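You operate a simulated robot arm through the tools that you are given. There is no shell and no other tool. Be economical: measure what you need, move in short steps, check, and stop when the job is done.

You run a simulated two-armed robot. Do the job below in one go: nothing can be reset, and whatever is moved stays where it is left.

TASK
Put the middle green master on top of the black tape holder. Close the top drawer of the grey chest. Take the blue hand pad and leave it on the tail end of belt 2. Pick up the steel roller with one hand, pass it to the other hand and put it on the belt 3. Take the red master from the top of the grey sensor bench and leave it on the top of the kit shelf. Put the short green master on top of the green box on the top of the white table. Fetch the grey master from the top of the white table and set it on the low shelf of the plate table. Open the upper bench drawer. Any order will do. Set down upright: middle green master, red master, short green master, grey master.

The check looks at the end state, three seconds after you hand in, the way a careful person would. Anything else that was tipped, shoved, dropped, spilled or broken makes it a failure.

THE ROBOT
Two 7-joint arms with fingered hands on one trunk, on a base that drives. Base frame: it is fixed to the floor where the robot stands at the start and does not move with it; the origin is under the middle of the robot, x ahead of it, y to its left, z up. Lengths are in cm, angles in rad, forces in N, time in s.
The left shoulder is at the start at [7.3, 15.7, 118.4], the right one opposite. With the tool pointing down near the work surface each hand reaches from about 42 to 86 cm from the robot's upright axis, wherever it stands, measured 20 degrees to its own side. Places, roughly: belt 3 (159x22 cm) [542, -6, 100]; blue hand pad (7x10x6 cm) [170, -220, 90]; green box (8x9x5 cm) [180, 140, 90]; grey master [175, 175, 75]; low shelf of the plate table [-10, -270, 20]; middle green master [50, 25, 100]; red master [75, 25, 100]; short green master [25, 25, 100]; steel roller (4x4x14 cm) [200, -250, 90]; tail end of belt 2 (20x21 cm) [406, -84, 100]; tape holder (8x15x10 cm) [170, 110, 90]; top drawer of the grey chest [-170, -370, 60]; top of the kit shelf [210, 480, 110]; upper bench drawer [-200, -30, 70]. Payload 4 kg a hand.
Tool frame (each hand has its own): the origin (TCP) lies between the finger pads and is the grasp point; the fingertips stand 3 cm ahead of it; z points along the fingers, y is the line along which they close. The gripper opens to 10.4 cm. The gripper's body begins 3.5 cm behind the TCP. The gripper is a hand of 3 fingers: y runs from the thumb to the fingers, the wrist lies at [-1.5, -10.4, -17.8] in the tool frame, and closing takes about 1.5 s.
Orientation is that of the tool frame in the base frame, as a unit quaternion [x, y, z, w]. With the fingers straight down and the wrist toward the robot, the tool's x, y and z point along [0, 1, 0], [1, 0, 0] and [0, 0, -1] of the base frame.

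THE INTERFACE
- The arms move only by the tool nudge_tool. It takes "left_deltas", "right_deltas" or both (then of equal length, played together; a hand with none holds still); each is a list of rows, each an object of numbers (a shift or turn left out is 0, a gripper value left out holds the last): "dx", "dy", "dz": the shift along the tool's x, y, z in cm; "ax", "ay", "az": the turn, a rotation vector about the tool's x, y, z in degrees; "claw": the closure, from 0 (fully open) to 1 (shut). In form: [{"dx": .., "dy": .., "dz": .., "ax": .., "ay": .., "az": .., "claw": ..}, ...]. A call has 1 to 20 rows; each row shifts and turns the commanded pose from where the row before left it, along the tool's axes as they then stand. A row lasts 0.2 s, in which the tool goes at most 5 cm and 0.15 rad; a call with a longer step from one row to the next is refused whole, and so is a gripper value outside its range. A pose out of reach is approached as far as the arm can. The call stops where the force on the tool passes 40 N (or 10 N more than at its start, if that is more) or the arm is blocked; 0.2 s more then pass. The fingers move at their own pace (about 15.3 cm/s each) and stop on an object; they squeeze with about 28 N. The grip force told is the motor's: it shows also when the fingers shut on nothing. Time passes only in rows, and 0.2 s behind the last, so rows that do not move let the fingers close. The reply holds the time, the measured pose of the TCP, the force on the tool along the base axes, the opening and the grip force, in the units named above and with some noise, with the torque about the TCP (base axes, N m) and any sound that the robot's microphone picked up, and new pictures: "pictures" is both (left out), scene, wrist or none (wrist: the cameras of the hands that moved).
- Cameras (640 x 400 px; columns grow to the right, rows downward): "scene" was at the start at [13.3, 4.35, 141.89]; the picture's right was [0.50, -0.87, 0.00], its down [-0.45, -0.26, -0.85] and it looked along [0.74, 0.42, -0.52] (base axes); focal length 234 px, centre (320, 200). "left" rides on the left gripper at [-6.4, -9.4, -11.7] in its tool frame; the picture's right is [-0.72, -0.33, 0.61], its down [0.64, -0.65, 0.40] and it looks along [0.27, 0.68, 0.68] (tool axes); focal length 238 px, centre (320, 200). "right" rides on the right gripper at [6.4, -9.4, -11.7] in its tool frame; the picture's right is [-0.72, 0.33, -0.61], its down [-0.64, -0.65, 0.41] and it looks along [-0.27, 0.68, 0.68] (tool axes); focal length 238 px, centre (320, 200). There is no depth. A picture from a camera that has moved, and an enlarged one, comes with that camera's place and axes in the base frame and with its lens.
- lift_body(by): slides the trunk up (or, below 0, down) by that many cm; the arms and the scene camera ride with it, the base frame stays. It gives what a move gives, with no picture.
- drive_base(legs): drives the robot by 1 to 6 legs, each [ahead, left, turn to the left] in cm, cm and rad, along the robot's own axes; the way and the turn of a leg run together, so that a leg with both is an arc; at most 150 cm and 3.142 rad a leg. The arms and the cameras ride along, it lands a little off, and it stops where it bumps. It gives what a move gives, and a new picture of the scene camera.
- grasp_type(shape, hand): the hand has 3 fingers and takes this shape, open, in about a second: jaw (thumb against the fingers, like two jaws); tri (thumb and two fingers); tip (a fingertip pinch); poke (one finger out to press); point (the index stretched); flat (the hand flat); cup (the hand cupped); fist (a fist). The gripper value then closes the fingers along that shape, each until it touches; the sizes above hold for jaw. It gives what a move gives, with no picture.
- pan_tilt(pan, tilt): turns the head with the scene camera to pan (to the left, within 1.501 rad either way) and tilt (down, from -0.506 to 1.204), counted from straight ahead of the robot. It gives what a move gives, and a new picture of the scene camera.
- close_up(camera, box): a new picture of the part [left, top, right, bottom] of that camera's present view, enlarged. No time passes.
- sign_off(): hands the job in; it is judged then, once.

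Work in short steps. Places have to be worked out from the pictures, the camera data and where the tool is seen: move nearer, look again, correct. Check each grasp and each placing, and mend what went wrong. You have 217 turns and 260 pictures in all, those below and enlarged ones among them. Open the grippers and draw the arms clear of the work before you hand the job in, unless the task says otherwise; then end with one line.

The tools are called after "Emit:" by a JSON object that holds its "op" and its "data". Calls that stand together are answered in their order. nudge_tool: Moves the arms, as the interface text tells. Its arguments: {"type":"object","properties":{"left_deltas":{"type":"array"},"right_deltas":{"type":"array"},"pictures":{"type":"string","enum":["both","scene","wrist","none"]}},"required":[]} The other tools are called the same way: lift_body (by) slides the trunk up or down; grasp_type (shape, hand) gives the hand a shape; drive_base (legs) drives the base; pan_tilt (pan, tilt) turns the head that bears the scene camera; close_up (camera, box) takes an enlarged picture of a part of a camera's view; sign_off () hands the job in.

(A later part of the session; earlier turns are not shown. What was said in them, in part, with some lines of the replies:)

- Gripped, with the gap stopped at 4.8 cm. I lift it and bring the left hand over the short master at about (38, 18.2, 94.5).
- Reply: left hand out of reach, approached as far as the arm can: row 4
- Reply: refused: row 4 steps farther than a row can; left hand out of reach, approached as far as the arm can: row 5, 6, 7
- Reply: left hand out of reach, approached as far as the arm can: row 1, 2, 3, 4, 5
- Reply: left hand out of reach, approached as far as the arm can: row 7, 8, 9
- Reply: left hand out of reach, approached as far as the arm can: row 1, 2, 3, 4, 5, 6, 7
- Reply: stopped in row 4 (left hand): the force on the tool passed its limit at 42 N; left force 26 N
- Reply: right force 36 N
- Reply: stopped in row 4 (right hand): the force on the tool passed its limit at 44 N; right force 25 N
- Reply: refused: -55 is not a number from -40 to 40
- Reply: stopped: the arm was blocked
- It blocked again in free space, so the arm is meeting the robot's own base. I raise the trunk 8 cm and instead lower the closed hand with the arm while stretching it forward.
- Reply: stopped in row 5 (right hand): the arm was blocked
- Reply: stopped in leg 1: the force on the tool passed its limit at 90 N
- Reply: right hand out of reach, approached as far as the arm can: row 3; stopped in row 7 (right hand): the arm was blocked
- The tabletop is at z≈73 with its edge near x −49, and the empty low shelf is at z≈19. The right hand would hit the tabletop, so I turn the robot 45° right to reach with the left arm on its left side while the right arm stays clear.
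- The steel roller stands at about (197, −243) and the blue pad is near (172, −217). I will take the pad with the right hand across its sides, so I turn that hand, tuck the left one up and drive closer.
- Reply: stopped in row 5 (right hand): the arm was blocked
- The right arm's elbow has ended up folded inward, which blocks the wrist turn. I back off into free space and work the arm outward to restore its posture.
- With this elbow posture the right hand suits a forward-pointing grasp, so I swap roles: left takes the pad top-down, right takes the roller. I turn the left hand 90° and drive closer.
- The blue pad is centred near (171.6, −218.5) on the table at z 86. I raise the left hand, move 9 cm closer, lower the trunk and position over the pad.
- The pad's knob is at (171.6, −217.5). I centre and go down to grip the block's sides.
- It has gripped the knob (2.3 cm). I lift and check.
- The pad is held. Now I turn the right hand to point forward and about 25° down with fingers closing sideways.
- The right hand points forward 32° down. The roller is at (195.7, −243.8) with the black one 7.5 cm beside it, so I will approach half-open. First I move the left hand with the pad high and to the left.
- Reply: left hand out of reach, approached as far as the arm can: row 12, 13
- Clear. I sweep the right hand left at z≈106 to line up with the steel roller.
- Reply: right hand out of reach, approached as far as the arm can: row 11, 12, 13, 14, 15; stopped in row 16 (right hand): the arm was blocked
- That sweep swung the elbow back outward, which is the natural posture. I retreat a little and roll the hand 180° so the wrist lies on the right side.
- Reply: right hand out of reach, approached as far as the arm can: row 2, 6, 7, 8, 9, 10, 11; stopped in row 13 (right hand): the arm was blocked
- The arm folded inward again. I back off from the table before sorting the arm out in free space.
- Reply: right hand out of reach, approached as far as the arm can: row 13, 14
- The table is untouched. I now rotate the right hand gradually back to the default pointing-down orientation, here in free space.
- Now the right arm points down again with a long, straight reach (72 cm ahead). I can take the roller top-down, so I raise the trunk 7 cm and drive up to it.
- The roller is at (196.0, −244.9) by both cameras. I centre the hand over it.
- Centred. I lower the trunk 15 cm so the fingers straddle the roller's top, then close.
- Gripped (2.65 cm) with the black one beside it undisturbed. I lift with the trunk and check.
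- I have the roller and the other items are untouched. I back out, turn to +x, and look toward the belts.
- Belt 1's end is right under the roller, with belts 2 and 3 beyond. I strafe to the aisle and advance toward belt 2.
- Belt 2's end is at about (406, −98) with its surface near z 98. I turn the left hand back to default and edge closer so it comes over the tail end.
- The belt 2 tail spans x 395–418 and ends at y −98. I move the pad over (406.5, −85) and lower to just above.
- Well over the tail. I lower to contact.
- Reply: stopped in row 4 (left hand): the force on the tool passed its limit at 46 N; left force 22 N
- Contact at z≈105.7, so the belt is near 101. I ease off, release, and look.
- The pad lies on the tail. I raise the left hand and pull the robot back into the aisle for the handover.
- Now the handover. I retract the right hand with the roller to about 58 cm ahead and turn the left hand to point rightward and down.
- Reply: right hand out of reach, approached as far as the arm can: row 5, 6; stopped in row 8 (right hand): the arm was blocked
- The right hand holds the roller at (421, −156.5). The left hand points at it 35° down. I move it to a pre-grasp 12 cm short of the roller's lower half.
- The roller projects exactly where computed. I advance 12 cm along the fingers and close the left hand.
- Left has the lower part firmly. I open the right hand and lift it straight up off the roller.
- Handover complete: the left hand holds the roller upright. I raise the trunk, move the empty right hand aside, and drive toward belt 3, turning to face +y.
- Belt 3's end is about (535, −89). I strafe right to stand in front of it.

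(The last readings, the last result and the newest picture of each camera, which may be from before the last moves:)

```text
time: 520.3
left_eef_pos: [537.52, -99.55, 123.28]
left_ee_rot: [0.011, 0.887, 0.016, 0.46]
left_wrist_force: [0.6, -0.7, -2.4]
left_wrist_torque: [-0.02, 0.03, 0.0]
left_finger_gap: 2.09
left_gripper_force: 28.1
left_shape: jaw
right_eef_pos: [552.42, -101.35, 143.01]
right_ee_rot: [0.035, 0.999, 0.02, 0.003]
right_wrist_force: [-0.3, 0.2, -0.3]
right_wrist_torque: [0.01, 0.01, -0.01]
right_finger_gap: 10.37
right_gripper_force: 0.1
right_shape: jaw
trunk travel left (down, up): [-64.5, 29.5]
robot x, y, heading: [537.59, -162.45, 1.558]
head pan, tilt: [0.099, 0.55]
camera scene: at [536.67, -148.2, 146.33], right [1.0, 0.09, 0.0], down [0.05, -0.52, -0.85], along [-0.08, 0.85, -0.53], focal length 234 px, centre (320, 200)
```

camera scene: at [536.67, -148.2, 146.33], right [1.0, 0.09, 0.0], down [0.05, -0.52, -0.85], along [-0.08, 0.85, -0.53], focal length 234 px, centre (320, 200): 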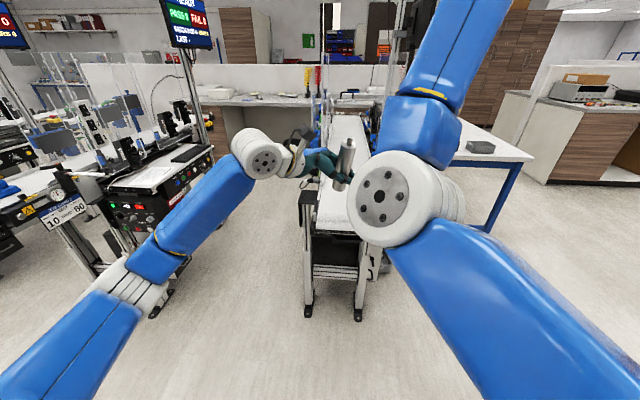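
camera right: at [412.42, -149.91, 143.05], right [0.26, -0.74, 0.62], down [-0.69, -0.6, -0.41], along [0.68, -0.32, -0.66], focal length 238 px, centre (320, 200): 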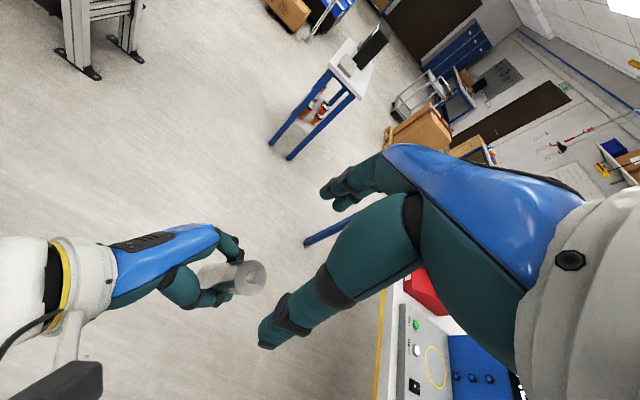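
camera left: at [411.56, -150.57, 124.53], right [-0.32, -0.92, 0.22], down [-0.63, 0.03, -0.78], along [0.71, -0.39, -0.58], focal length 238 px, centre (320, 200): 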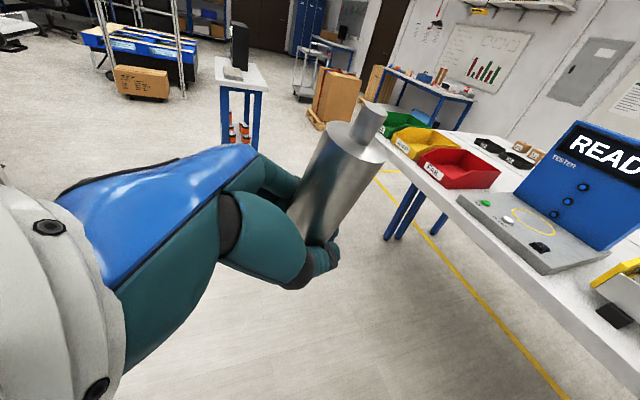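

Belt 3 lies straight ahead (x 530–552, end y≈−92). I drive ahead 25 cm to bring the roller over it.

Emit:
{"op": "drive_base", "data": {"legs": [[25, -3, 0]]}}

Emit:
{"op": "nudge_tool", "data": {"left_deltas": [{}], "right_deltas": [{}], "pictures": "wrist"}}

```text
time: 522.1
left_eef_pos: [541.12, -75.4, 123.36]
left_ee_rot: [0.015, 0.887, 0.017, 0.461]
left_wrist_force: [-0.3, -0.2, -2.2]
left_wrist_torque: [0.0, -0.01, 0.0]
left_finger_gap: 2.08
left_gripper_force: 27.6
left_shape: jaw
right_eef_pos: [555.78, -77.28, 143.21]
right_ee_rot: [0.036, 0.999, 0.021, 0.003]
right_wrist_force: [0.4, -0.2, -0.2]
right_wrist_torque: [0.02, 0.03, 0.01]
right_finger_gap: 10.42
right_gripper_force: 0.0
right_shape: jaw
trunk travel left (down, up): [-64.5, 29.5]
robot x, y, heading: [540.74, -137.48, 1.555]
head pan, tilt: [0.099, 0.55]
camera scene: at [539.98, -124.18, 146.38], right [1.0, 0.09, 0.0], down [0.05, -0.52, -0.85], along [-0.07, 0.85, -0.52], focal length 234 px, centre (320, 200)
```

scene: 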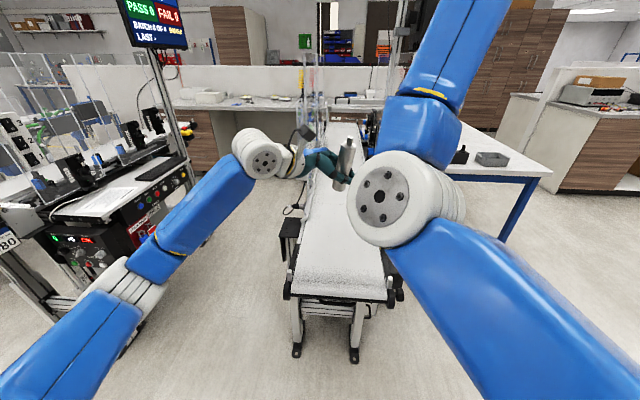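

```text
time: 522.5
left_eef_pos: [541.09, -75.35, 123.35]
left_ee_rot: [0.014, 0.888, 0.016, 0.46]
left_wrist_force: [-0.6, 0.1, -1.6]
left_wrist_torque: [-0.02, 0.0, 0.01]
left_finger_gap: 2.14
left_gripper_force: 27.8
left_shape: jaw
right_eef_pos: [556.14, -76.92, 143.02]
right_ee_rot: [0.037, 0.999, 0.021, 0.002]
right_wrist_force: [-0.6, 0.0, 0.1]
right_wrist_torque: [0.0, -0.01, 0.02]
right_finger_gap: 10.38
right_gripper_force: 0.0
right_shape: jaw
trunk travel left (down, up): [-64.5, 29.5]
robot x, y, heading: [540.46, -137.91, 1.563]
head pan, tilt: [0.099, 0.55]
camera right: at [549.02, -86.41, 154.33], right [0.74, 0.24, 0.63], down [0.59, -0.68, -0.43], along [0.32, 0.69, -0.65], focal length 238 px, centre (320, 200)
camera left: at [535.18, -85.04, 134.84], right [0.91, -0.34, 0.22], down [-0.04, -0.62, -0.78], along [0.41, 0.71, -0.58], focal length 238 px, centre (320, 200)
```

right: 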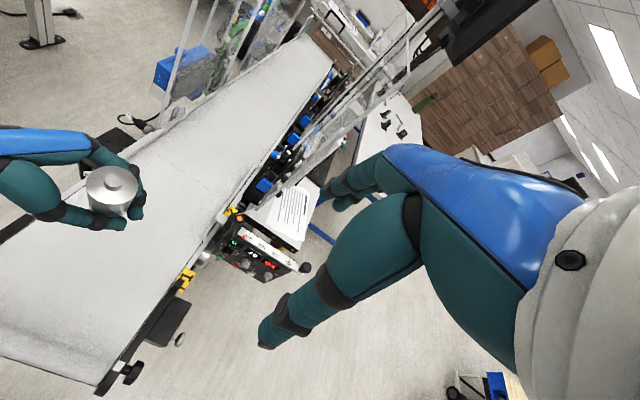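
left: 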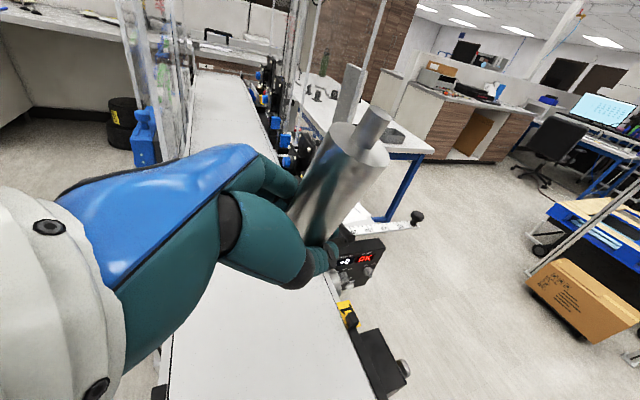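

The roller is centred over belt 3 (x 530–553). I lower the trunk 11 cm and check clearance.

Emit:
{"op": "lift_body", "data": {"by": -11}}

Emit:
{"op": "nudge_tool", "data": {"left_deltas": [{}], "pictures": "both"}}

```text
time: 523.9
left_eef_pos: [541.09, -75.33, 112.34]
left_ee_rot: [0.014, 0.888, 0.017, 0.46]
left_wrist_force: [0.0, -0.9, -2.9]
left_wrist_torque: [-0.03, -0.02, 0.02]
left_finger_gap: 2.13
left_gripper_force: 28.6
left_shape: jaw
right_eef_pos: [556.06, -77.15, 132.13]
right_ee_rot: [0.038, 0.999, 0.021, 0.002]
right_wrist_force: [-0.9, 0.0, -0.2]
right_wrist_torque: [0.02, -0.02, 0.01]
right_finger_gap: 10.39
right_gripper_force: 0.1
right_shape: jaw
trunk travel left (down, up): [-53.5, 40.5]
robot x, y, heading: [540.68, -137.82, 1.557]
head pan, tilt: [0.099, 0.55]
```

```text
time: 524.3
left_eef_pos: [541.18, -75.27, 112.31]
left_ee_rot: [0.013, 0.888, 0.017, 0.46]
left_wrist_force: [0.5, -0.3, -1.1]
left_wrist_torque: [0.01, -0.02, 0.05]
left_finger_gap: 2.09
left_gripper_force: 27.9
left_shape: jaw
right_eef_pos: [555.97, -77.07, 132.05]
right_ee_rot: [0.037, 0.999, 0.021, 0.002]
right_wrist_force: [-0.2, 0.2, -0.1]
right_wrist_torque: [0.01, 0.01, 0.01]
right_finger_gap: 10.38
right_gripper_force: 0.2
right_shape: jaw
trunk travel left (down, up): [-53.5, 40.5]
robot x, y, heading: [540.74, -137.41, 1.559]
head pan, tilt: [0.099, 0.55]
camera scene: at [540.07, -123.72, 135.32], right [1.0, 0.09, 0.0], down [0.05, -0.52, -0.85], along [-0.07, 0.85, -0.53], focal length 234 px, centre (320, 200)
camera left: at [535.13, -85.04, 123.83], right [0.91, -0.34, 0.22], down [-0.04, -0.62, -0.78], along [0.41, 0.71, -0.58], focal length 238 px, centre (320, 200)
```

scene: 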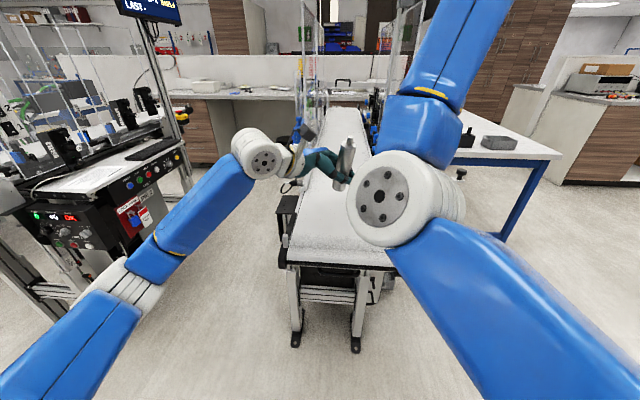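
left: 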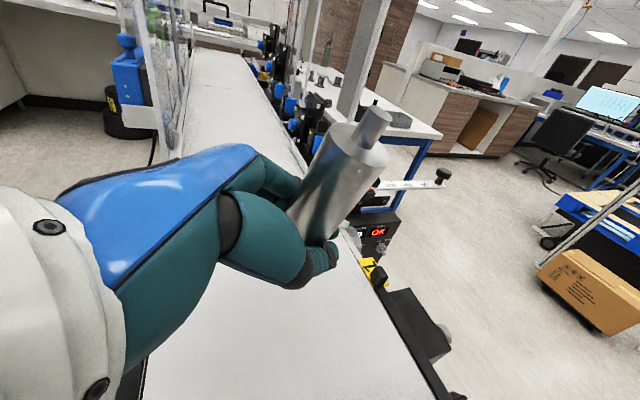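

Emit:
{"op": "close_up", "data": {"camera": "scene", "box": [300, 120, 390, 200]}}

```text
5.00 times, centred on (345, 160) of scene
camera zoom: at [540.07, -123.72, 135.32], right [1.0, 0.09, 0.0], down [0.05, -0.52, -0.85], along [-0.07, 0.85, -0.53], focal length 1168 px, centre (195, 400)
```

zoom: 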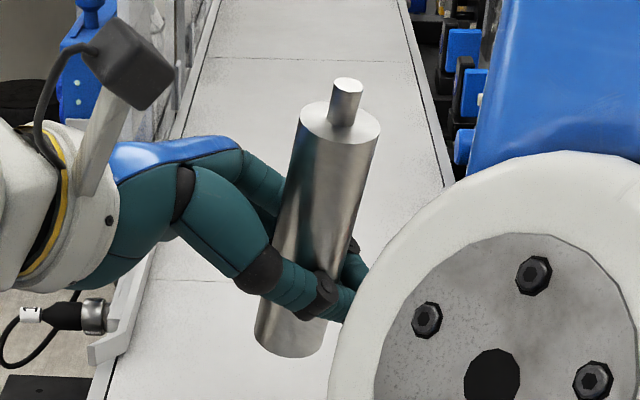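

The roller leans about 9.5° in the grip, top toward the robot's right. I tilt the left hand to make it vertical, lower slightly and recheck.

Emit:
{"op": "nudge_tool", "data": {"left_deltas": [{"ay": -4.75}, {"ay": -4.75}, {"dx": 1.8, "dz": 0.9}, {"dx": 1.8, "dz": 0.9}, {}, {}], "pictures": "none"}}

Emit:
{"op": "close_up", "data": {"camera": "scene", "box": [300, 120, 390, 210]}}

Emit:
{"op": "close_up", "data": {"camera": "right", "box": [20, 120, 220, 250]}}

```text
time: 525.7
left_eef_pos: [541.11, -75.3, 108.14]
left_ee_rot: [0.015, 0.847, 0.016, 0.532]
left_wrist_force: [1.1, 0.2, -1.2]
left_wrist_torque: [0.0, 0.0, -0.02]
left_finger_gap: 2.09
left_gripper_force: 27.8
left_shape: jaw
right_eef_pos: [555.98, -77.05, 132.26]
right_ee_rot: [0.038, 0.999, 0.022, 0.003]
right_wrist_force: [0.0, -0.2, 0.1]
right_wrist_torque: [0.0, 0.02, 0.02]
right_finger_gap: 10.38
right_gripper_force: 0.1
right_shape: jaw
trunk travel left (down, up): [-53.5, 40.5]
robot x, y, heading: [540.88, -137.92, 1.553]
head pan, tilt: [0.099, 0.55]
```

```text
4.44 times, centred on (345, 165) of scene
camera zoom: at [540.07, -123.77, 135.33], right [1.0, 0.09, 0.0], down [0.05, -0.52, -0.85], along [-0.07, 0.85, -0.53], focal length 1038 px, centre (209, 356)
```

zoom: 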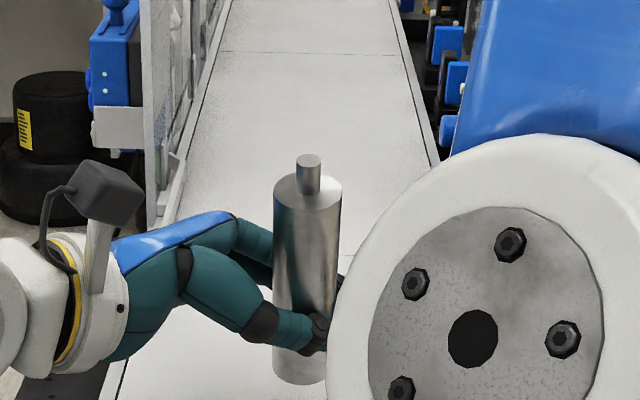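

```text
3.08 times, centred on (120, 185) of right
camera zoom: at [548.88, -86.51, 143.37], right [0.74, 0.25, 0.63], down [0.59, -0.68, -0.43], along [0.32, 0.69, -0.65], focal length 733 px, centre (935, 246)
```

zoom: 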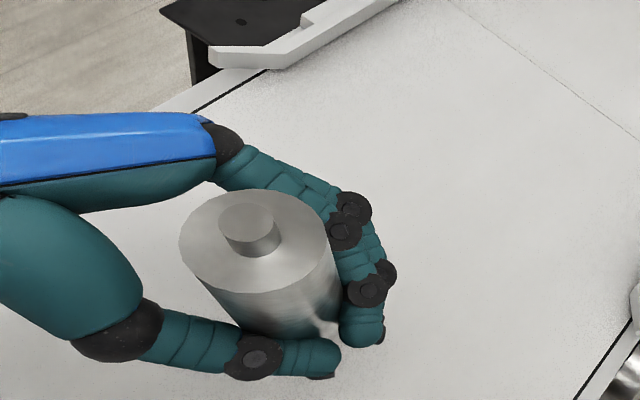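

Vertical now. I lower in small steps to contact.

Emit:
{"op": "nudge_tool", "data": {"left_deltas": [{"dx": 0.9, "dz": 0.43}, {"dx": 0.9, "dz": 0.43}, {"dx": 0.45, "dz": 0.21}, {"dx": 0.36, "dz": 0.17}, {"dx": 0.36, "dz": 0.17}, {"dx": 0.36, "dz": 0.17}, {}], "pictures": "none"}}

Emit:
{"op": "close_up", "data": {"camera": "scene", "box": [300, 130, 390, 220]}}

```text
time: 527.3
left_eef_pos: [541.17, -74.9, 104.51]
left_ee_rot: [0.015, 0.846, 0.015, 0.532]
left_wrist_force: [-0.2, 0.1, -1.6]
left_wrist_torque: [-0.02, 0.01, -0.02]
left_finger_gap: 2.1
left_gripper_force: 28.3
left_shape: jaw
right_eef_pos: [555.95, -77.05, 132.13]
right_ee_rot: [0.037, 0.999, 0.021, 0.003]
right_wrist_force: [0.3, 0.3, 0.2]
right_wrist_torque: [-0.01, -0.01, -0.01]
right_finger_gap: 10.39
right_gripper_force: 0.2
right_shape: jaw
trunk travel left (down, up): [-53.5, 40.5]
robot x, y, heading: [540.9, -138.14, 1.561]
head pan, tilt: [0.099, 0.55]
```

```text
4.44 times, centred on (345, 175) of scene
camera zoom: at [540.08, -123.77, 135.33], right [1.0, 0.09, 0.0], down [0.05, -0.52, -0.85], along [-0.07, 0.85, -0.53], focal length 1038 px, centre (209, 311)
```

zoom: 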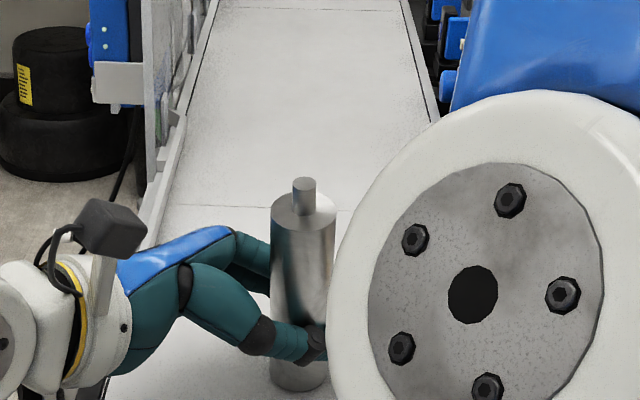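

Emit:
{"op": "nudge_tool", "data": {"left_deltas": [{"dx": 0.36, "dz": 0.17}, {"dx": 0.36, "dz": 0.17}, {"dx": 0.36, "dz": 0.17}, {"dx": 0.36, "dz": 0.17}, {}], "pictures": "none"}}

```text
time: 528.5
left_eef_pos: [541.25, -75.0, 103.45]
left_ee_rot: [0.017, 0.845, 0.019, 0.534]
left_wrist_force: [2.5, 9.4, 26.6]
left_wrist_torque: [0.33, -0.14, -0.02]
left_finger_gap: 2.14
left_gripper_force: 28.3
left_shape: jaw
right_eef_pos: [555.99, -77.37, 132.24]
right_ee_rot: [0.037, 0.999, 0.023, 0.001]
right_wrist_force: [0.5, -0.3, -0.2]
right_wrist_torque: [-0.03, 0.01, -0.01]
right_finger_gap: 10.36
right_gripper_force: 0.0
right_shape: jaw
trunk travel left (down, up): [-53.5, 40.5]
robot x, y, heading: [540.59, -138.2, 1.563]
head pan, tilt: [0.099, 0.55]
```

Contact. I ease off slightly and open, then check before retracting.

Emit:
{"op": "nudge_tool", "data": {"left_deltas": [{"dx": -0.2, "dz": -0.1}, {}, {"claw": 0.85}, {"claw": 0.7}, {"claw": 0.4}, {"claw": 0}, {}, {}, {}, {}], "pictures": "wrist"}}

Emit:
{"op": "close_up", "data": {"camera": "scene", "box": [300, 130, 390, 220]}}

```text
time: 530.7
left_eef_pos: [541.07, -74.99, 103.24]
left_ee_rot: [0.015, 0.846, 0.015, 0.532]
left_wrist_force: [0.2, 0.4, 0.3]
left_wrist_torque: [0.01, 0.01, 0.0]
left_finger_gap: 10.39
left_gripper_force: 0.0
left_shape: jaw
right_eef_pos: [555.91, -77.16, 132.0]
right_ee_rot: [0.036, 0.999, 0.02, 0.002]
right_wrist_force: [-0.5, -0.2, -0.1]
right_wrist_torque: [0.01, -0.01, 0.02]
right_finger_gap: 10.4
right_gripper_force: 0.0
right_shape: jaw
trunk travel left (down, up): [-53.5, 40.5]
robot x, y, heading: [540.87, -137.76, 1.558]
head pan, tilt: [0.099, 0.55]
camera left: at [533.25, -84.65, 113.67], right [0.86, -0.35, 0.37], down [0.08, -0.62, -0.78], along [0.5, 0.7, -0.51], focal length 238 px, centre (320, 200)
```

left: 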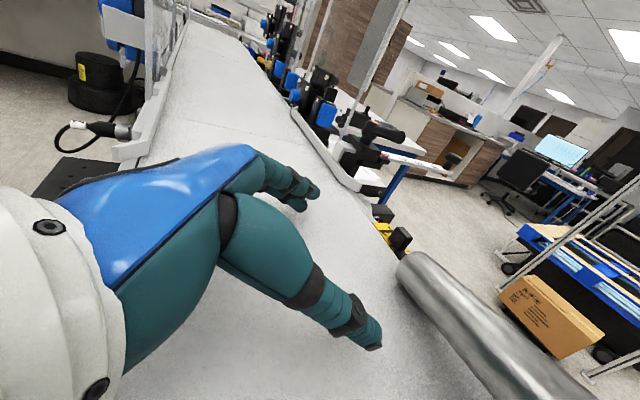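

```text
4.44 times, centred on (345, 175) of scene
camera zoom: at [540.09, -123.79, 135.33], right [1.0, 0.09, 0.0], down [0.05, -0.52, -0.85], along [-0.07, 0.85, -0.53], focal length 1038 px, centre (209, 311)
```

zoom: 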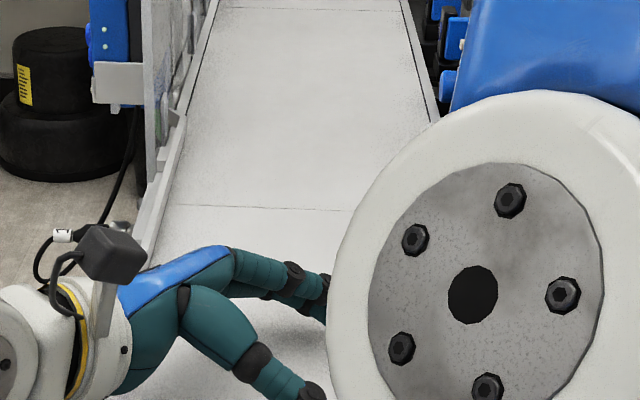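

The roller tipped over on release. I check right away where it lies and whether it is still moving.

Emit:
{"op": "nudge_tool", "data": {"left_deltas": [{}], "right_deltas": [{}], "pictures": "wrist"}}

```text
time: 531.1
left_eef_pos: [541.06, -74.93, 103.27]
left_ee_rot: [0.016, 0.847, 0.016, 0.532]
left_wrist_force: [0.5, 0.4, 0.2]
left_wrist_torque: [0.0, 0.02, 0.0]
left_finger_gap: 10.37
left_gripper_force: 0.1
left_shape: jaw
right_eef_pos: [556.05, -77.1, 132.03]
right_ee_rot: [0.036, 0.999, 0.022, 0.002]
right_wrist_force: [-0.9, 0.3, -0.8]
right_wrist_torque: [0.02, 0.03, -0.01]
right_finger_gap: 10.38
right_gripper_force: 0.0
right_shape: jaw
trunk travel left (down, up): [-53.5, 40.5]
robot x, y, heading: [540.73, -137.76, 1.563]
head pan, tilt: [0.099, 0.55]
camera right: at [548.88, -86.53, 143.37], right [0.74, 0.25, 0.63], down [0.59, -0.68, -0.43], along [0.32, 0.69, -0.65], focal length 238 px, centre (320, 200)
camera left: at [533.24, -84.67, 113.68], right [0.86, -0.35, 0.37], down [0.08, -0.62, -0.78], along [0.5, 0.7, -0.51], focal length 238 px, centre (320, 200)
```

right: 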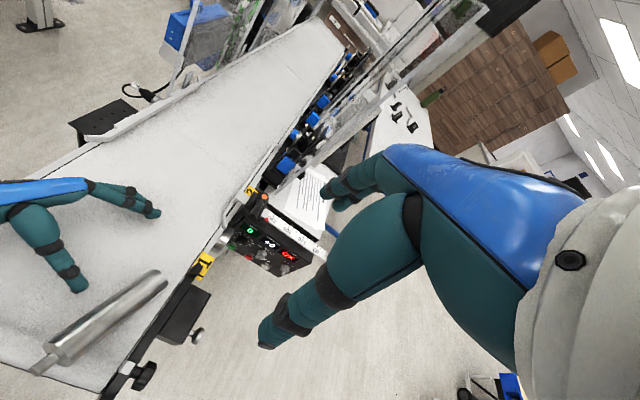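
left: 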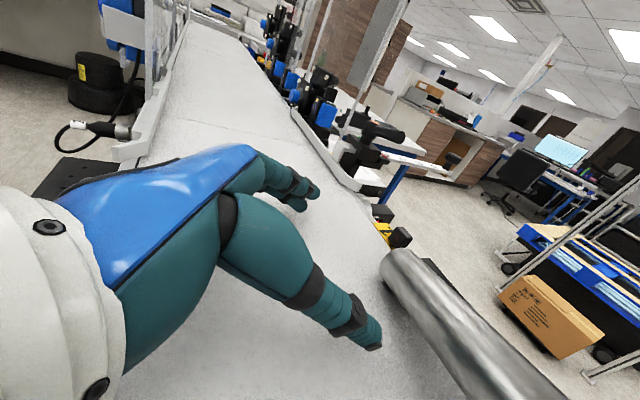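

It lies lengthwise at about x 546–549 and seems to be rolling slowly toward the belt centre. I watch once more.

Emit:
{"op": "nudge_tool", "data": {"left_deltas": [{}, {}, {}], "right_deltas": [{}, {}, {}], "pictures": "wrist"}}

```text
time: 531.9
left_eef_pos: [541.02, -74.96, 103.33]
left_ee_rot: [0.016, 0.847, 0.016, 0.532]
left_wrist_force: [-0.5, 0.2, 0.1]
left_wrist_torque: [0.02, -0.02, -0.02]
left_finger_gap: 10.38
left_gripper_force: 0.0
left_shape: jaw
right_eef_pos: [556.07, -77.09, 132.13]
right_ee_rot: [0.037, 0.999, 0.022, 0.002]
right_wrist_force: [0.7, 0.0, -0.4]
right_wrist_torque: [0.0, 0.03, 0.01]
right_finger_gap: 10.37
right_gripper_force: 0.2
right_shape: jaw
trunk travel left (down, up): [-53.5, 40.5]
robot x, y, heading: [540.6, -137.87, 1.559]
head pan, tilt: [0.099, 0.55]
camera right: at [548.87, -86.53, 143.37], right [0.74, 0.25, 0.63], down [0.59, -0.68, -0.43], along [0.32, 0.69, -0.65], focal length 238 px, centre (320, 200)
camera left: at [533.24, -84.66, 113.68], right [0.86, -0.35, 0.37], down [0.08, -0.62, -0.78], along [0.5, 0.7, -0.51], focal length 238 px, centre (320, 200)
```

right: 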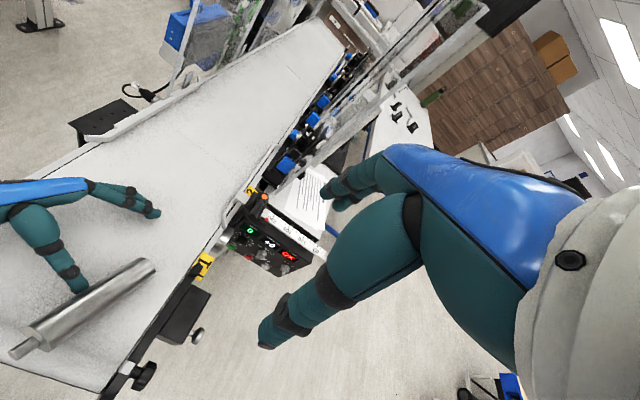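
left: 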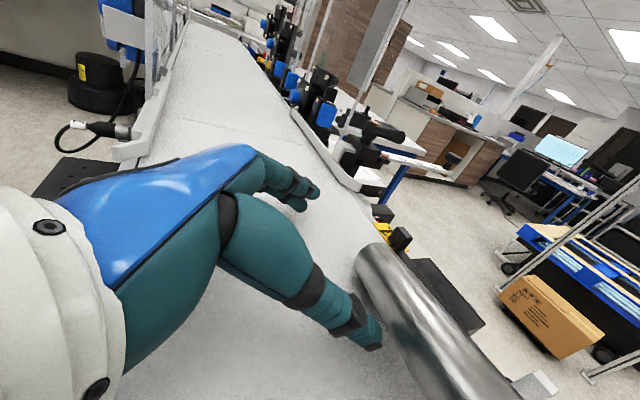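

It still rolls slowly left toward my thumb, which will stop it. I wait for it to settle.

Emit:
{"op": "nudge_tool", "data": {"left_deltas": [{}, {}, {}, {}, {}, {}, {}, {}, {}, {}, {}, {}, {}, {}, {}], "right_deltas": [{}, {}, {}, {}, {}, {}, {}, {}, {}, {}, {}, {}, {}, {}, {}], "pictures": "wrist"}}

```text
time: 535.1
left_eef_pos: [541.01, -74.98, 103.27]
left_ee_rot: [0.015, 0.846, 0.016, 0.532]
left_wrist_force: [0.1, -0.4, -0.1]
left_wrist_torque: [-0.01, 0.0, 0.01]
left_finger_gap: 10.39
left_gripper_force: 0.0
left_shape: jaw
right_eef_pos: [555.96, -77.07, 132.22]
right_ee_rot: [0.037, 0.999, 0.022, 0.002]
right_wrist_force: [0.2, -0.9, -0.5]
right_wrist_torque: [-0.02, 0.02, 0.03]
right_finger_gap: 10.39
right_gripper_force: 0.1
right_shape: jaw
trunk travel left (down, up): [-53.5, 40.5]
robot x, y, heading: [540.92, -137.88, 1.559]
head pan, tilt: [0.099, 0.55]
camera right: at [548.87, -86.53, 143.37], right [0.74, 0.25, 0.63], down [0.59, -0.68, -0.43], along [0.32, 0.69, -0.65], focal length 238 px, centre (320, 200)
camera left: at [533.24, -84.67, 113.68], right [0.86, -0.35, 0.37], down [0.08, -0.62, -0.78], along [0.5, 0.7, -0.51], focal length 238 px, centre (320, 200)
```

right: 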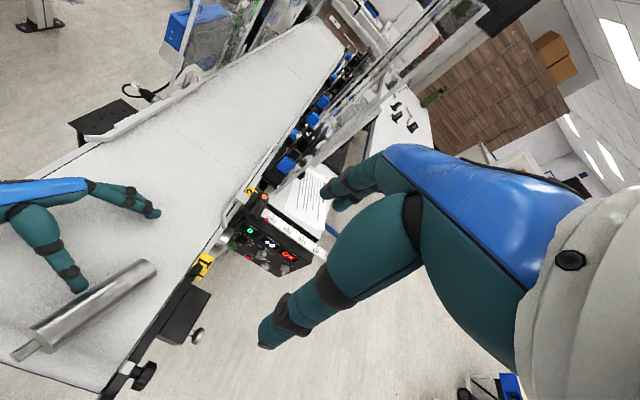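
left: 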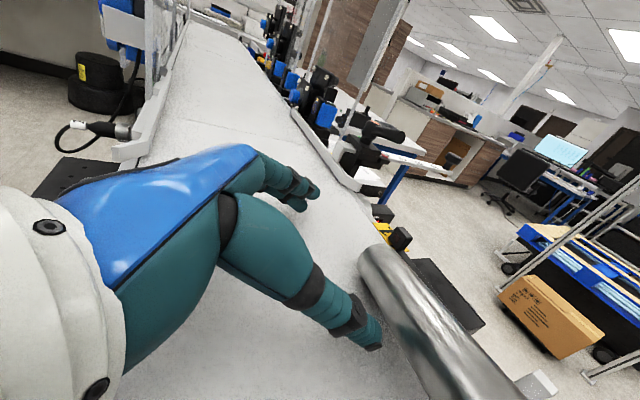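

It has settled near x 546, y −82, only a few centimetres from the belt's end. I prefer a safer spot, so I retract the left hand and turn it downward to regrasp.

Emit:
{"op": "nudge_tool", "data": {"left_deltas": [{"dz": -3}, {"dz": -4}, {"dz": -4}, {"dx": -4}, {"dx": -4}, {"dx": -4}, {"ay": 8.2}, {"ay": 8.2}, {"ay": 8.2}, {"ay": 8.2}, {"ay": 8.2}, {"ay": 8.2}, {"ay": 8.2}, {"ay": 7.5}, {}], "pictures": "wrist"}}

```text
time: 538.3
left_eef_pos: [536.4, -75.51, 118.87]
left_ee_rot: [0.004, 1.0, 0.022, -0.006]
left_wrist_force: [-0.2, -0.5, -0.4]
left_wrist_torque: [0.0, -0.01, 0.02]
left_finger_gap: 10.39
left_gripper_force: 0.1
left_shape: jaw
right_eef_pos: [556.02, -77.11, 132.12]
right_ee_rot: [0.039, 0.999, 0.021, 0.003]
right_wrist_force: [0.6, 1.9, 0.1]
right_wrist_torque: [-0.01, 0.01, -0.02]
right_finger_gap: 10.39
right_gripper_force: 0.0
right_shape: jaw
trunk travel left (down, up): [-53.5, 40.5]
robot x, y, heading: [540.64, -138.17, 1.561]
head pan, tilt: [0.099, 0.55]
camera left: at [542.91, -85.4, 130.06], right [0.71, -0.3, -0.64], down [-0.65, -0.63, -0.42], along [-0.27, 0.71, -0.65], focal length 238 px, centre (320, 200)
```

left: 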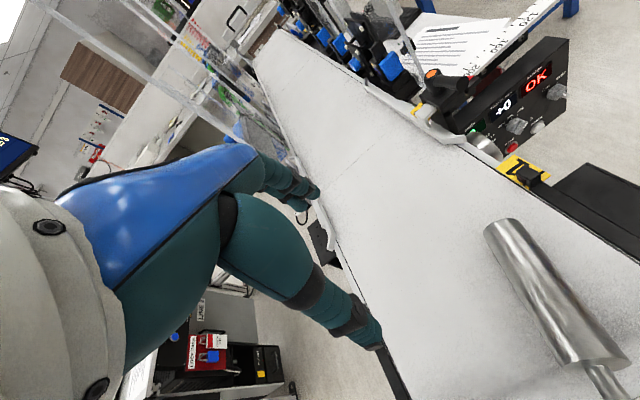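

The roller is stationary with its axis about 14° off y. I turn the left hand to close across it and move above it.

Emit:
{"op": "nudge_tool", "data": {"left_deltas": [{"az": 8}, {"az": 8}, {"az": 8}, {"az": 8}, {"az": 8}, {"az": 8}, {"az": 8}, {"az": 8}, {"az": 8}, {"az": 8}, {"az": 8}, {"az": 8}, {"az": 7.7}, {}], "pictures": "none"}}

```text
time: 541.3
left_eef_pos: [536.52, -75.51, 118.76]
left_ee_rot: [0.789, 0.614, 0.009, -0.021]
left_wrist_force: [-0.1, 0.0, 0.8]
left_wrist_torque: [-0.01, -0.02, -0.02]
left_finger_gap: 10.4
left_gripper_force: 0.1
left_shape: jaw
right_eef_pos: [556.09, -77.18, 132.09]
right_ee_rot: [0.037, 0.999, 0.021, 0.003]
right_wrist_force: [0.0, 0.1, -1.0]
right_wrist_torque: [0.0, 0.01, -0.01]
right_finger_gap: 10.38
right_gripper_force: 0.1
right_shape: jaw
trunk travel left (down, up): [-53.5, 40.5]
robot x, y, heading: [540.61, -138.05, 1.555]
head pan, tilt: [0.099, 0.55]
```

Emit:
{"op": "nudge_tool", "data": {"left_deltas": [{"ay": -2.3, "dy": 3.5, "dx": -1.3}, {"dy": 3.6, "dx": -1.3}, {"dy": 3.6, "dx": -1.4}, {"dz": 3}, {"dz": 3}, {"dz": 2}, {}], "pictures": "wrist"}}

```text
time: 542.9
left_eef_pos: [545.86, -82.01, 110.62]
left_ee_rot: [0.789, 0.614, -0.007, -0.008]
left_wrist_force: [0.8, -0.1, 0.4]
left_wrist_torque: [0.02, -0.04, 0.01]
left_finger_gap: 10.39
left_gripper_force: 0.0
left_shape: jaw
right_eef_pos: [556.15, -77.11, 131.98]
right_ee_rot: [0.037, 0.999, 0.021, 0.002]
right_wrist_force: [-0.4, 0.6, 0.0]
right_wrist_torque: [0.01, -0.01, 0.03]
right_finger_gap: 10.39
right_gripper_force: 0.0
right_shape: jaw
trunk travel left (down, up): [-53.5, 40.5]
robot x, y, heading: [540.87, -137.8, 1.563]
head pan, tilt: [0.099, 0.55]
camera left: at [535.27, -85.89, 122.47], right [-0.5, -0.62, -0.61], down [-0.48, 0.78, -0.39], along [0.71, 0.1, -0.69], focal length 238 px, centre (320, 200)
```

left: 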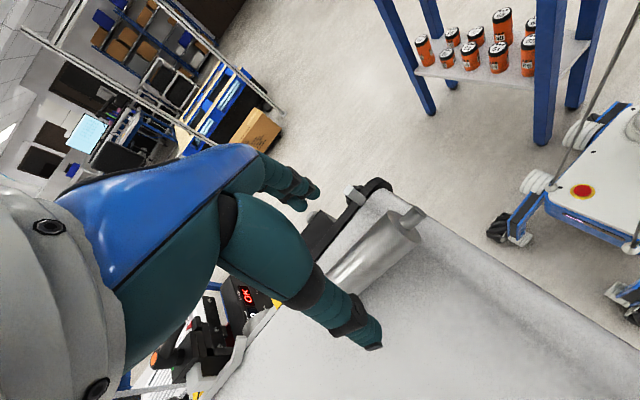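

Emit:
{"op": "nudge_tool", "data": {"left_deltas": [{"dz": 3}, {"dz": 2.5}, {"dz": 0.5}, {}, {"claw": 1}, {}, {}, {}, {}, {}, {}, {}], "pictures": "wrist"}}

```text
time: 545.5
left_eef_pos: [545.65, -81.88, 104.56]
left_ee_rot: [0.788, 0.615, -0.007, -0.007]
left_wrist_force: [0.1, 0.4, -1.7]
left_wrist_torque: [-0.02, 0.0, 0.01]
left_finger_gap: 2.58
left_gripper_force: 28.2
left_shape: jaw
right_eef_pos: [556.1, -77.16, 131.96]
right_ee_rot: [0.037, 0.999, 0.022, 0.003]
right_wrist_force: [0.3, -0.5, -0.6]
right_wrist_torque: [-0.01, 0.01, 0.02]
right_finger_gap: 10.38
right_gripper_force: 0.0
right_shape: jaw
trunk travel left (down, up): [-53.5, 40.5]
robot x, y, heading: [541.01, -137.75, 1.556]
head pan, tilt: [0.099, 0.55]
camera left: at [535.15, -85.81, 116.52], right [-0.5, -0.62, -0.61], down [-0.48, 0.78, -0.39], along [0.71, 0.1, -0.69], focal length 238 px, centre (320, 200)
```

left: 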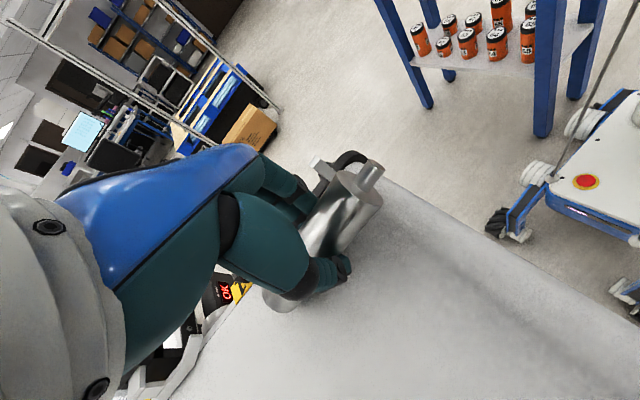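

Gripped lying flat. I lift 6 cm, rotate it to lie across the belt and centre it at x 541.

Emit:
{"op": "nudge_tool", "data": {"left_deltas": [{"dz": -3}, {"dz": -3}, {"az": -8}, {"az": -8}, {"az": -8}, {"az": -8}, {"az": -8}, {"az": -8}, {"az": -8}, {"az": -8}, {"az": -8}, {"az": -8}, {"az": -8}, {"az": -8}, {"az": -7.7}, {"dx": 2.3}, {"dx": 2.3}, {}], "pictures": "none"}}

Emit:
{"op": "drive_base", "data": {"legs": [[16, 0, 0.01]]}}

Emit:
{"op": "nudge_tool", "data": {"left_deltas": [{}], "pictures": "wrist"}}

```text
time: 548.1
left_eef_pos: [545.3, -81.8, 110.45]
left_ee_rot: [0.214, 0.977, -0.004, -0.013]
left_wrist_force: [1.5, 15.9, -7.1]
left_wrist_torque: [-1.42, 0.3, 0.56]
left_finger_gap: 2.59
left_gripper_force: 28.4
left_shape: jaw
right_eef_pos: [556.33, -77.47, 132.35]
right_ee_rot: [0.04, 0.999, 0.024, 0.002]
right_wrist_force: [-1.0, -0.3, 0.8]
right_wrist_torque: [0.0, 0.01, 0.01]
right_finger_gap: 10.37
right_gripper_force: 0.0
right_shape: jaw
trunk travel left (down, up): [-53.5, 40.5]
robot x, y, heading: [540.72, -137.57, 1.558]
head pan, tilt: [0.099, 0.55]
stopped in row 13 (left hand): the force on the tool passed its limit at 55 N (the readings are from after the stop); the commanded pose is now the measured one
```

```text
time: 549.6
left_eef_pos: [544.84, -66.22, 110.44]
left_ee_rot: [0.206, 0.978, -0.004, -0.013]
left_wrist_force: [-1.0, 13.6, -6.8]
left_wrist_torque: [-1.2, -0.12, 0.15]
left_finger_gap: 2.59
left_gripper_force: 28.0
left_shape: jaw
right_eef_pos: [556.64, -62.14, 132.81]
right_ee_rot: [0.041, 0.999, 0.029, 0.001]
right_wrist_force: [0.5, 0.4, 0.5]
right_wrist_torque: [0.01, 0.02, 0.01]
right_finger_gap: 10.4
right_gripper_force: 0.0
right_shape: jaw
trunk travel left (down, up): [-53.5, 40.5]
robot x, y, heading: [540.93, -122.13, 1.564]
head pan, tilt: [0.099, 0.55]
stopped in leg 1: the force on the tool passed its limit at 41 N (the readings are from after the stop); the commanded pose is now the measured one
camera scene: at [540.26, -107.85, 135.31], right [1.0, 0.09, 0.0], down [0.05, -0.52, -0.85], along [-0.08, 0.85, -0.53], focal length 234 px, centre (320, 200)
```

scene: 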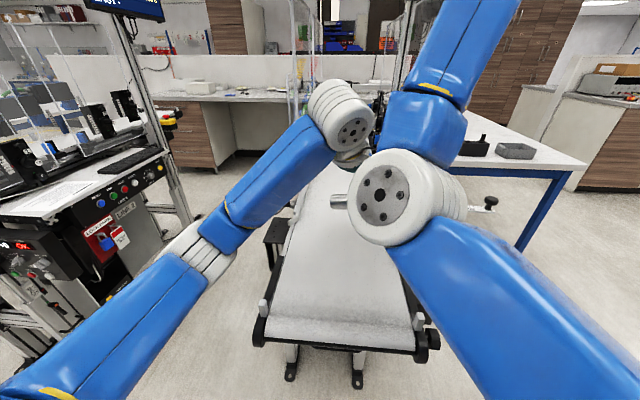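

```text
time: 550.0
left_eef_pos: [544.79, -66.42, 110.48]
left_ee_rot: [0.205, 0.979, -0.002, -0.015]
left_wrist_force: [-6.9, 25.6, -12.2]
left_wrist_torque: [-2.06, -0.71, -0.28]
left_finger_gap: 2.6
left_gripper_force: 28.2
left_shape: jaw
right_eef_pos: [556.64, -62.46, 133.12]
right_ee_rot: [0.041, 0.999, 0.032, 0.001]
right_wrist_force: [-0.2, -0.1, -0.1]
right_wrist_torque: [-0.01, -0.04, 0.0]
right_finger_gap: 10.35
right_gripper_force: 0.0
right_shape: jaw
trunk travel left (down, up): [-53.5, 40.5]
robot x, y, heading: [541.05, -122.26, 1.56]
head pan, tilt: [0.099, 0.55]
camera left: at [547.17, -77.5, 122.17], right [0.51, -0.59, -0.63], down [-0.86, -0.34, -0.38], along [0.01, 0.73, -0.68], focal length 238 px, centre (320, 200)
```

left: 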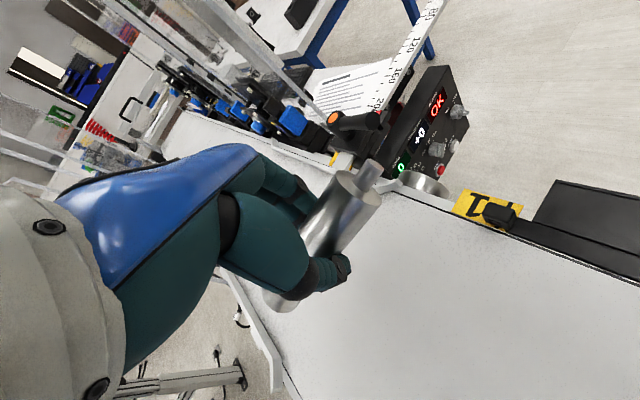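

The left wrist is pressing on my own right elbow. I relieve it by shifting the left hand left and slightly forward, and moving the right hand up and to the right.

Emit:
{"op": "nudge_tool", "data": {"left_deltas": [{"dx": 1.5, "dy": 0.1}, {"dx": 1.5, "dy": 0.1}, {"dx": 1.5, "dy": 0.1}, {}, {}], "right_deltas": [{"dx": -3, "dz": -2}, {"dx": -3, "dz": -2}, {"dx": -3, "dz": -2}, {"dx": -3}, {}], "pictures": "scene"}}

```text
time: 551.2
left_eef_pos: [540.96, -64.3, 110.7]
left_ee_rot: [0.207, 0.978, 0.0, -0.013]
left_wrist_force: [0.3, -0.6, -1.2]
left_wrist_torque: [-0.01, -0.02, -0.01]
left_finger_gap: 2.59
left_gripper_force: 27.8
left_shape: jaw
right_eef_pos: [568.45, -63.58, 138.73]
right_ee_rot: [0.039, 0.999, 0.028, 0.002]
right_wrist_force: [-0.2, 0.0, -0.5]
right_wrist_torque: [0.03, 0.01, 0.07]
right_finger_gap: 10.41
right_gripper_force: 0.1
right_shape: jaw
trunk travel left (down, up): [-53.5, 40.5]
robot x, y, heading: [540.47, -122.18, 1.562]
head pan, tilt: [0.099, 0.55]
camera scene: at [540.38, -108.02, 135.33], right [1.0, 0.09, 0.0], down [0.05, -0.52, -0.85], along [-0.08, 0.85, -0.52], focal length 234 px, centre (320, 200)
```

scene: 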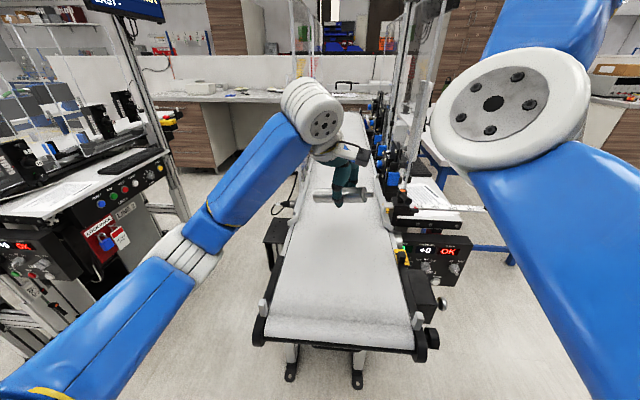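

Free now, and the roller lies across the belt's middle. I lower it to the height at which it was picked up.

Emit:
{"op": "nudge_tool", "data": {"left_deltas": [{"dz": 2.5}, {"dz": 2}, {"dz": 0.8}, {"dz": 0.4}, {"dz": 0.3}, {}, {}], "pictures": "none"}}

```text
time: 552.8
left_eef_pos: [540.75, -64.31, 104.57]
left_ee_rot: [0.208, 0.978, -0.002, -0.012]
left_wrist_force: [0.1, -0.2, -1.6]
left_wrist_torque: [-0.04, 0.0, 0.02]
left_finger_gap: 2.58
left_gripper_force: 27.9
left_shape: jaw
right_eef_pos: [568.37, -63.52, 138.74]
right_ee_rot: [0.039, 0.999, 0.028, 0.0]
right_wrist_force: [0.7, -0.2, 0.4]
right_wrist_torque: [0.02, -0.02, 0.0]
right_finger_gap: 10.38
right_gripper_force: 0.0
right_shape: jaw
trunk travel left (down, up): [-53.5, 40.5]
robot x, y, heading: [540.42, -122.08, 1.566]
head pan, tilt: [0.099, 0.55]
```

Emit:
{"op": "nudge_tool", "data": {"left_deltas": [{"dz": 0.3}, {"dz": 0.3}, {"dz": 0.3}, {"dz": 0.3}, {}], "pictures": "none"}}

```text
time: 554.0
left_eef_pos: [540.81, -64.4, 103.63]
left_ee_rot: [0.208, 0.978, -0.002, -0.012]
left_wrist_force: [1.1, -0.6, 0.0]
left_wrist_torque: [0.0, 0.01, 0.01]
left_finger_gap: 2.58
left_gripper_force: 27.7
left_shape: jaw
right_eef_pos: [568.4, -63.55, 138.79]
right_ee_rot: [0.039, 0.999, 0.028, 0.001]
right_wrist_force: [-0.7, 0.6, -0.4]
right_wrist_torque: [0.0, 0.01, -0.02]
right_finger_gap: 10.36
right_gripper_force: 0.0
right_shape: jaw
trunk travel left (down, up): [-53.5, 40.5]
robot x, y, heading: [540.77, -122.19, 1.564]
head pan, tilt: [0.099, 0.55]
```

The weight is just being taken up. One last touch down, then I open gently.

Emit:
{"op": "nudge_tool", "data": {"left_deltas": [{"dz": 0.2}, {}, {"claw": 0.75}, {}, {"claw": 0.6}, {}, {"claw": 0.3}, {"claw": 0}, {}, {}, {}], "pictures": "both"}}

```text
time: 556.4
left_eef_pos: [540.76, -64.29, 103.35]
left_ee_rot: [0.208, 0.978, -0.002, -0.014]
left_wrist_force: [0.9, 0.0, 0.9]
left_wrist_torque: [-0.03, -0.04, 0.02]
left_finger_gap: 10.36
left_gripper_force: 0.0
left_shape: jaw
right_eef_pos: [568.38, -63.52, 138.7]
right_ee_rot: [0.039, 0.999, 0.027, 0.002]
right_wrist_force: [-0.1, -0.3, 0.0]
right_wrist_torque: [0.03, 0.0, 0.04]
right_finger_gap: 10.36
right_gripper_force: 0.1
right_shape: jaw
trunk travel left (down, up): [-53.5, 40.5]
robot x, y, heading: [540.86, -122.11, 1.568]
head pan, tilt: [0.099, 0.55]
camera scene: at [540.29, -108.03, 135.33], right [1.0, 0.09, 0.0], down [0.05, -0.52, -0.85], along [-0.08, 0.85, -0.53], focal length 234 px, centre (320, 200)
camera left: at [543.08, -75.36, 114.95], right [0.51, -0.59, -0.63], down [-0.86, -0.33, -0.38], along [0.02, 0.74, -0.68], focal length 238 px, centre (320, 200)
```

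scene: 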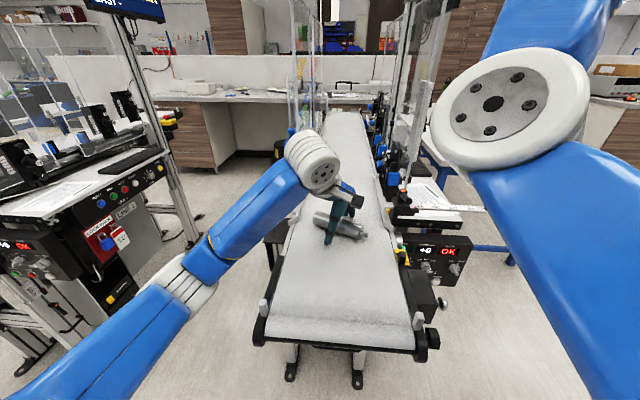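
left: 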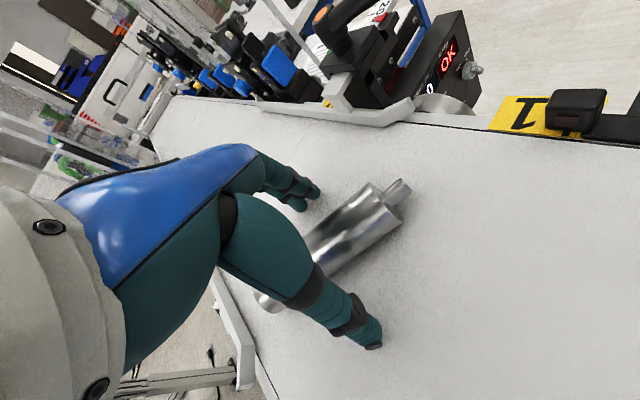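

It rests across the belt, fully on it. I lift the left hand straight up and check that it stays put.

Emit:
{"op": "nudge_tool", "data": {"left_deltas": [{"dz": -2}, {"dz": -3}, {"dz": -4}, {"dz": -4}, {"dz": -4}, {}, {}, {}], "pictures": "wrist"}}

```text
time: 558.2
left_eef_pos: [541.1, -64.18, 120.14]
left_ee_rot: [0.208, 0.978, -0.001, -0.013]
left_wrist_force: [0.7, -0.8, -0.3]
left_wrist_torque: [0.02, 0.02, 0.02]
left_finger_gap: 10.41
left_gripper_force: 0.0
left_shape: jaw
right_eef_pos: [568.42, -63.55, 138.85]
right_ee_rot: [0.039, 0.999, 0.027, 0.001]
right_wrist_force: [0.4, -0.5, 0.2]
right_wrist_torque: [0.02, -0.04, 0.01]
right_finger_gap: 10.4
right_gripper_force: 0.1
right_shape: jaw
trunk travel left (down, up): [-53.5, 40.5]
robot x, y, heading: [540.77, -121.83, 1.562]
head pan, tilt: [0.099, 0.55]
camera left: at [543.48, -75.38, 131.85], right [0.51, -0.59, -0.63], down [-0.86, -0.33, -0.38], along [0.02, 0.74, -0.68], focal length 238 px, centre (320, 200)
```

left: 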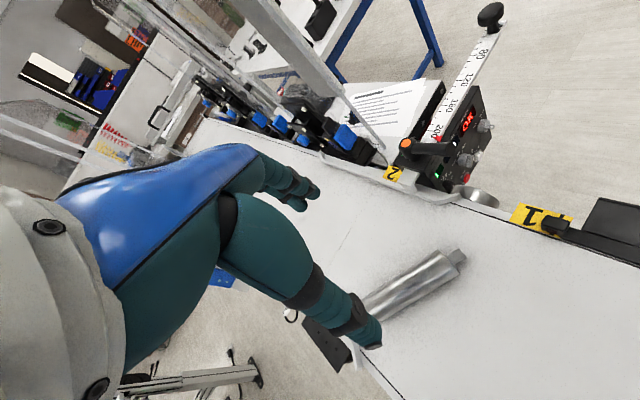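

Stationary. I back the robot away from the belts and take a final look.

Emit:
{"op": "drive_base", "data": {"legs": [[-40, 0, 0]]}}

Emit:
{"op": "close_up", "data": {"camera": "scene", "box": [260, 130, 420, 250]}}

```text
time: 560.7
left_eef_pos: [541.2, -103.88, 120.05]
left_ee_rot: [0.21, 0.978, -0.003, -0.013]
left_wrist_force: [0.6, 0.8, 0.3]
left_wrist_torque: [0.01, 0.02, -0.05]
left_finger_gap: 10.4
left_gripper_force: 0.0
left_shape: jaw
right_eef_pos: [568.43, -103.4, 138.68]
right_ee_rot: [0.042, 0.999, 0.027, 0.001]
right_wrist_force: [0.8, -0.2, -1.3]
right_wrist_torque: [0.0, -0.02, -0.01]
right_finger_gap: 10.4
right_gripper_force: 0.1
right_shape: jaw
trunk travel left (down, up): [-53.5, 40.5]
robot x, y, heading: [540.38, -161.85, 1.56]
head pan, tilt: [0.099, 0.55]
camera scene: at [540.0, -147.57, 135.3], right [1.0, 0.09, 0.0], down [0.04, -0.52, -0.85], along [-0.07, 0.85, -0.53], focal length 234 px, centre (320, 200)
```

scene: 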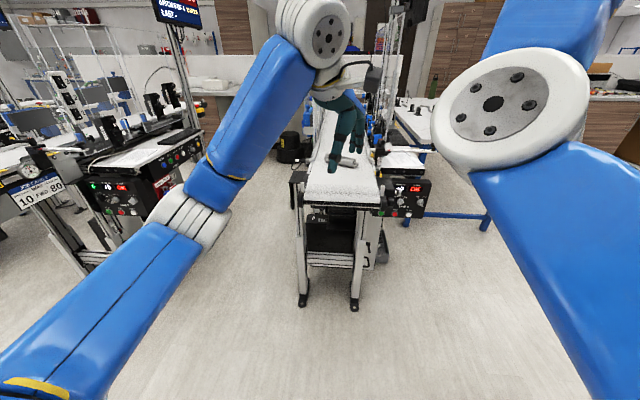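

```text
3.33 times, centred on (340, 190) of scene
camera zoom: at [540.0, -147.57, 135.3], right [1.0, 0.09, 0.0], down [0.04, -0.52, -0.85], along [-0.07, 0.85, -0.53], focal length 778 px, centre (253, 233)
```

zoom: 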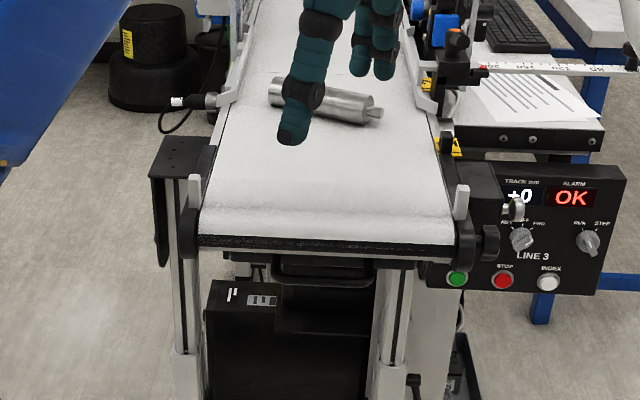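

The roller rests on Line 3's belt. I take one last look toward the pad on belt 2.

Emit:
{"op": "pan_tilt", "data": {"pan": 1.0, "tilt": 0.35}}

```text
time: 561.9
left_eef_pos: [541.13, -104.21, 120.28]
left_ee_rot: [0.21, 0.978, -0.001, -0.014]
left_wrist_force: [-0.3, 0.7, -0.3]
left_wrist_torque: [0.0, 0.03, -0.02]
left_finger_gap: 10.42
left_gripper_force: 0.0
left_shape: jaw
right_eef_pos: [568.35, -103.71, 138.92]
right_ee_rot: [0.042, 0.999, 0.029, 0.001]
right_wrist_force: [-0.7, 0.2, 0.0]
right_wrist_torque: [-0.04, 0.01, 0.03]
right_finger_gap: 10.38
right_gripper_force: 0.0
right_shape: jaw
trunk travel left (down, up): [-53.5, 40.5]
robot x, y, heading: [540.69, -161.72, 1.558]
head pan, tilt: [1.0, 0.351]
camera scene: at [532.99, -151.53, 137.16], right [0.55, 0.83, 0.0], down [0.29, -0.19, -0.94], along [-0.78, 0.52, -0.35], focal length 234 px, centre (320, 200)
```

scene: 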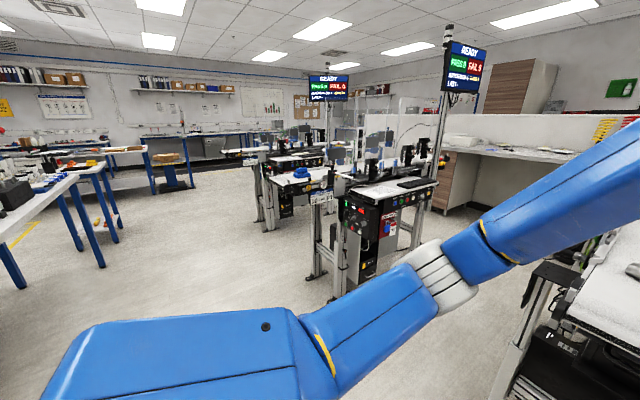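

The blue pad is on belt 2's tail, both grippers are open and the arms are clear of the work. I hand in.

Emit:
{"op": "sign_off", "data": {}}

```text
The job is handed in.
```

I finished all eight jobs and handed in. The steel roller tipped over when I first let it go on belt 3, so I picked it up again and it now lies on its side across the belt.
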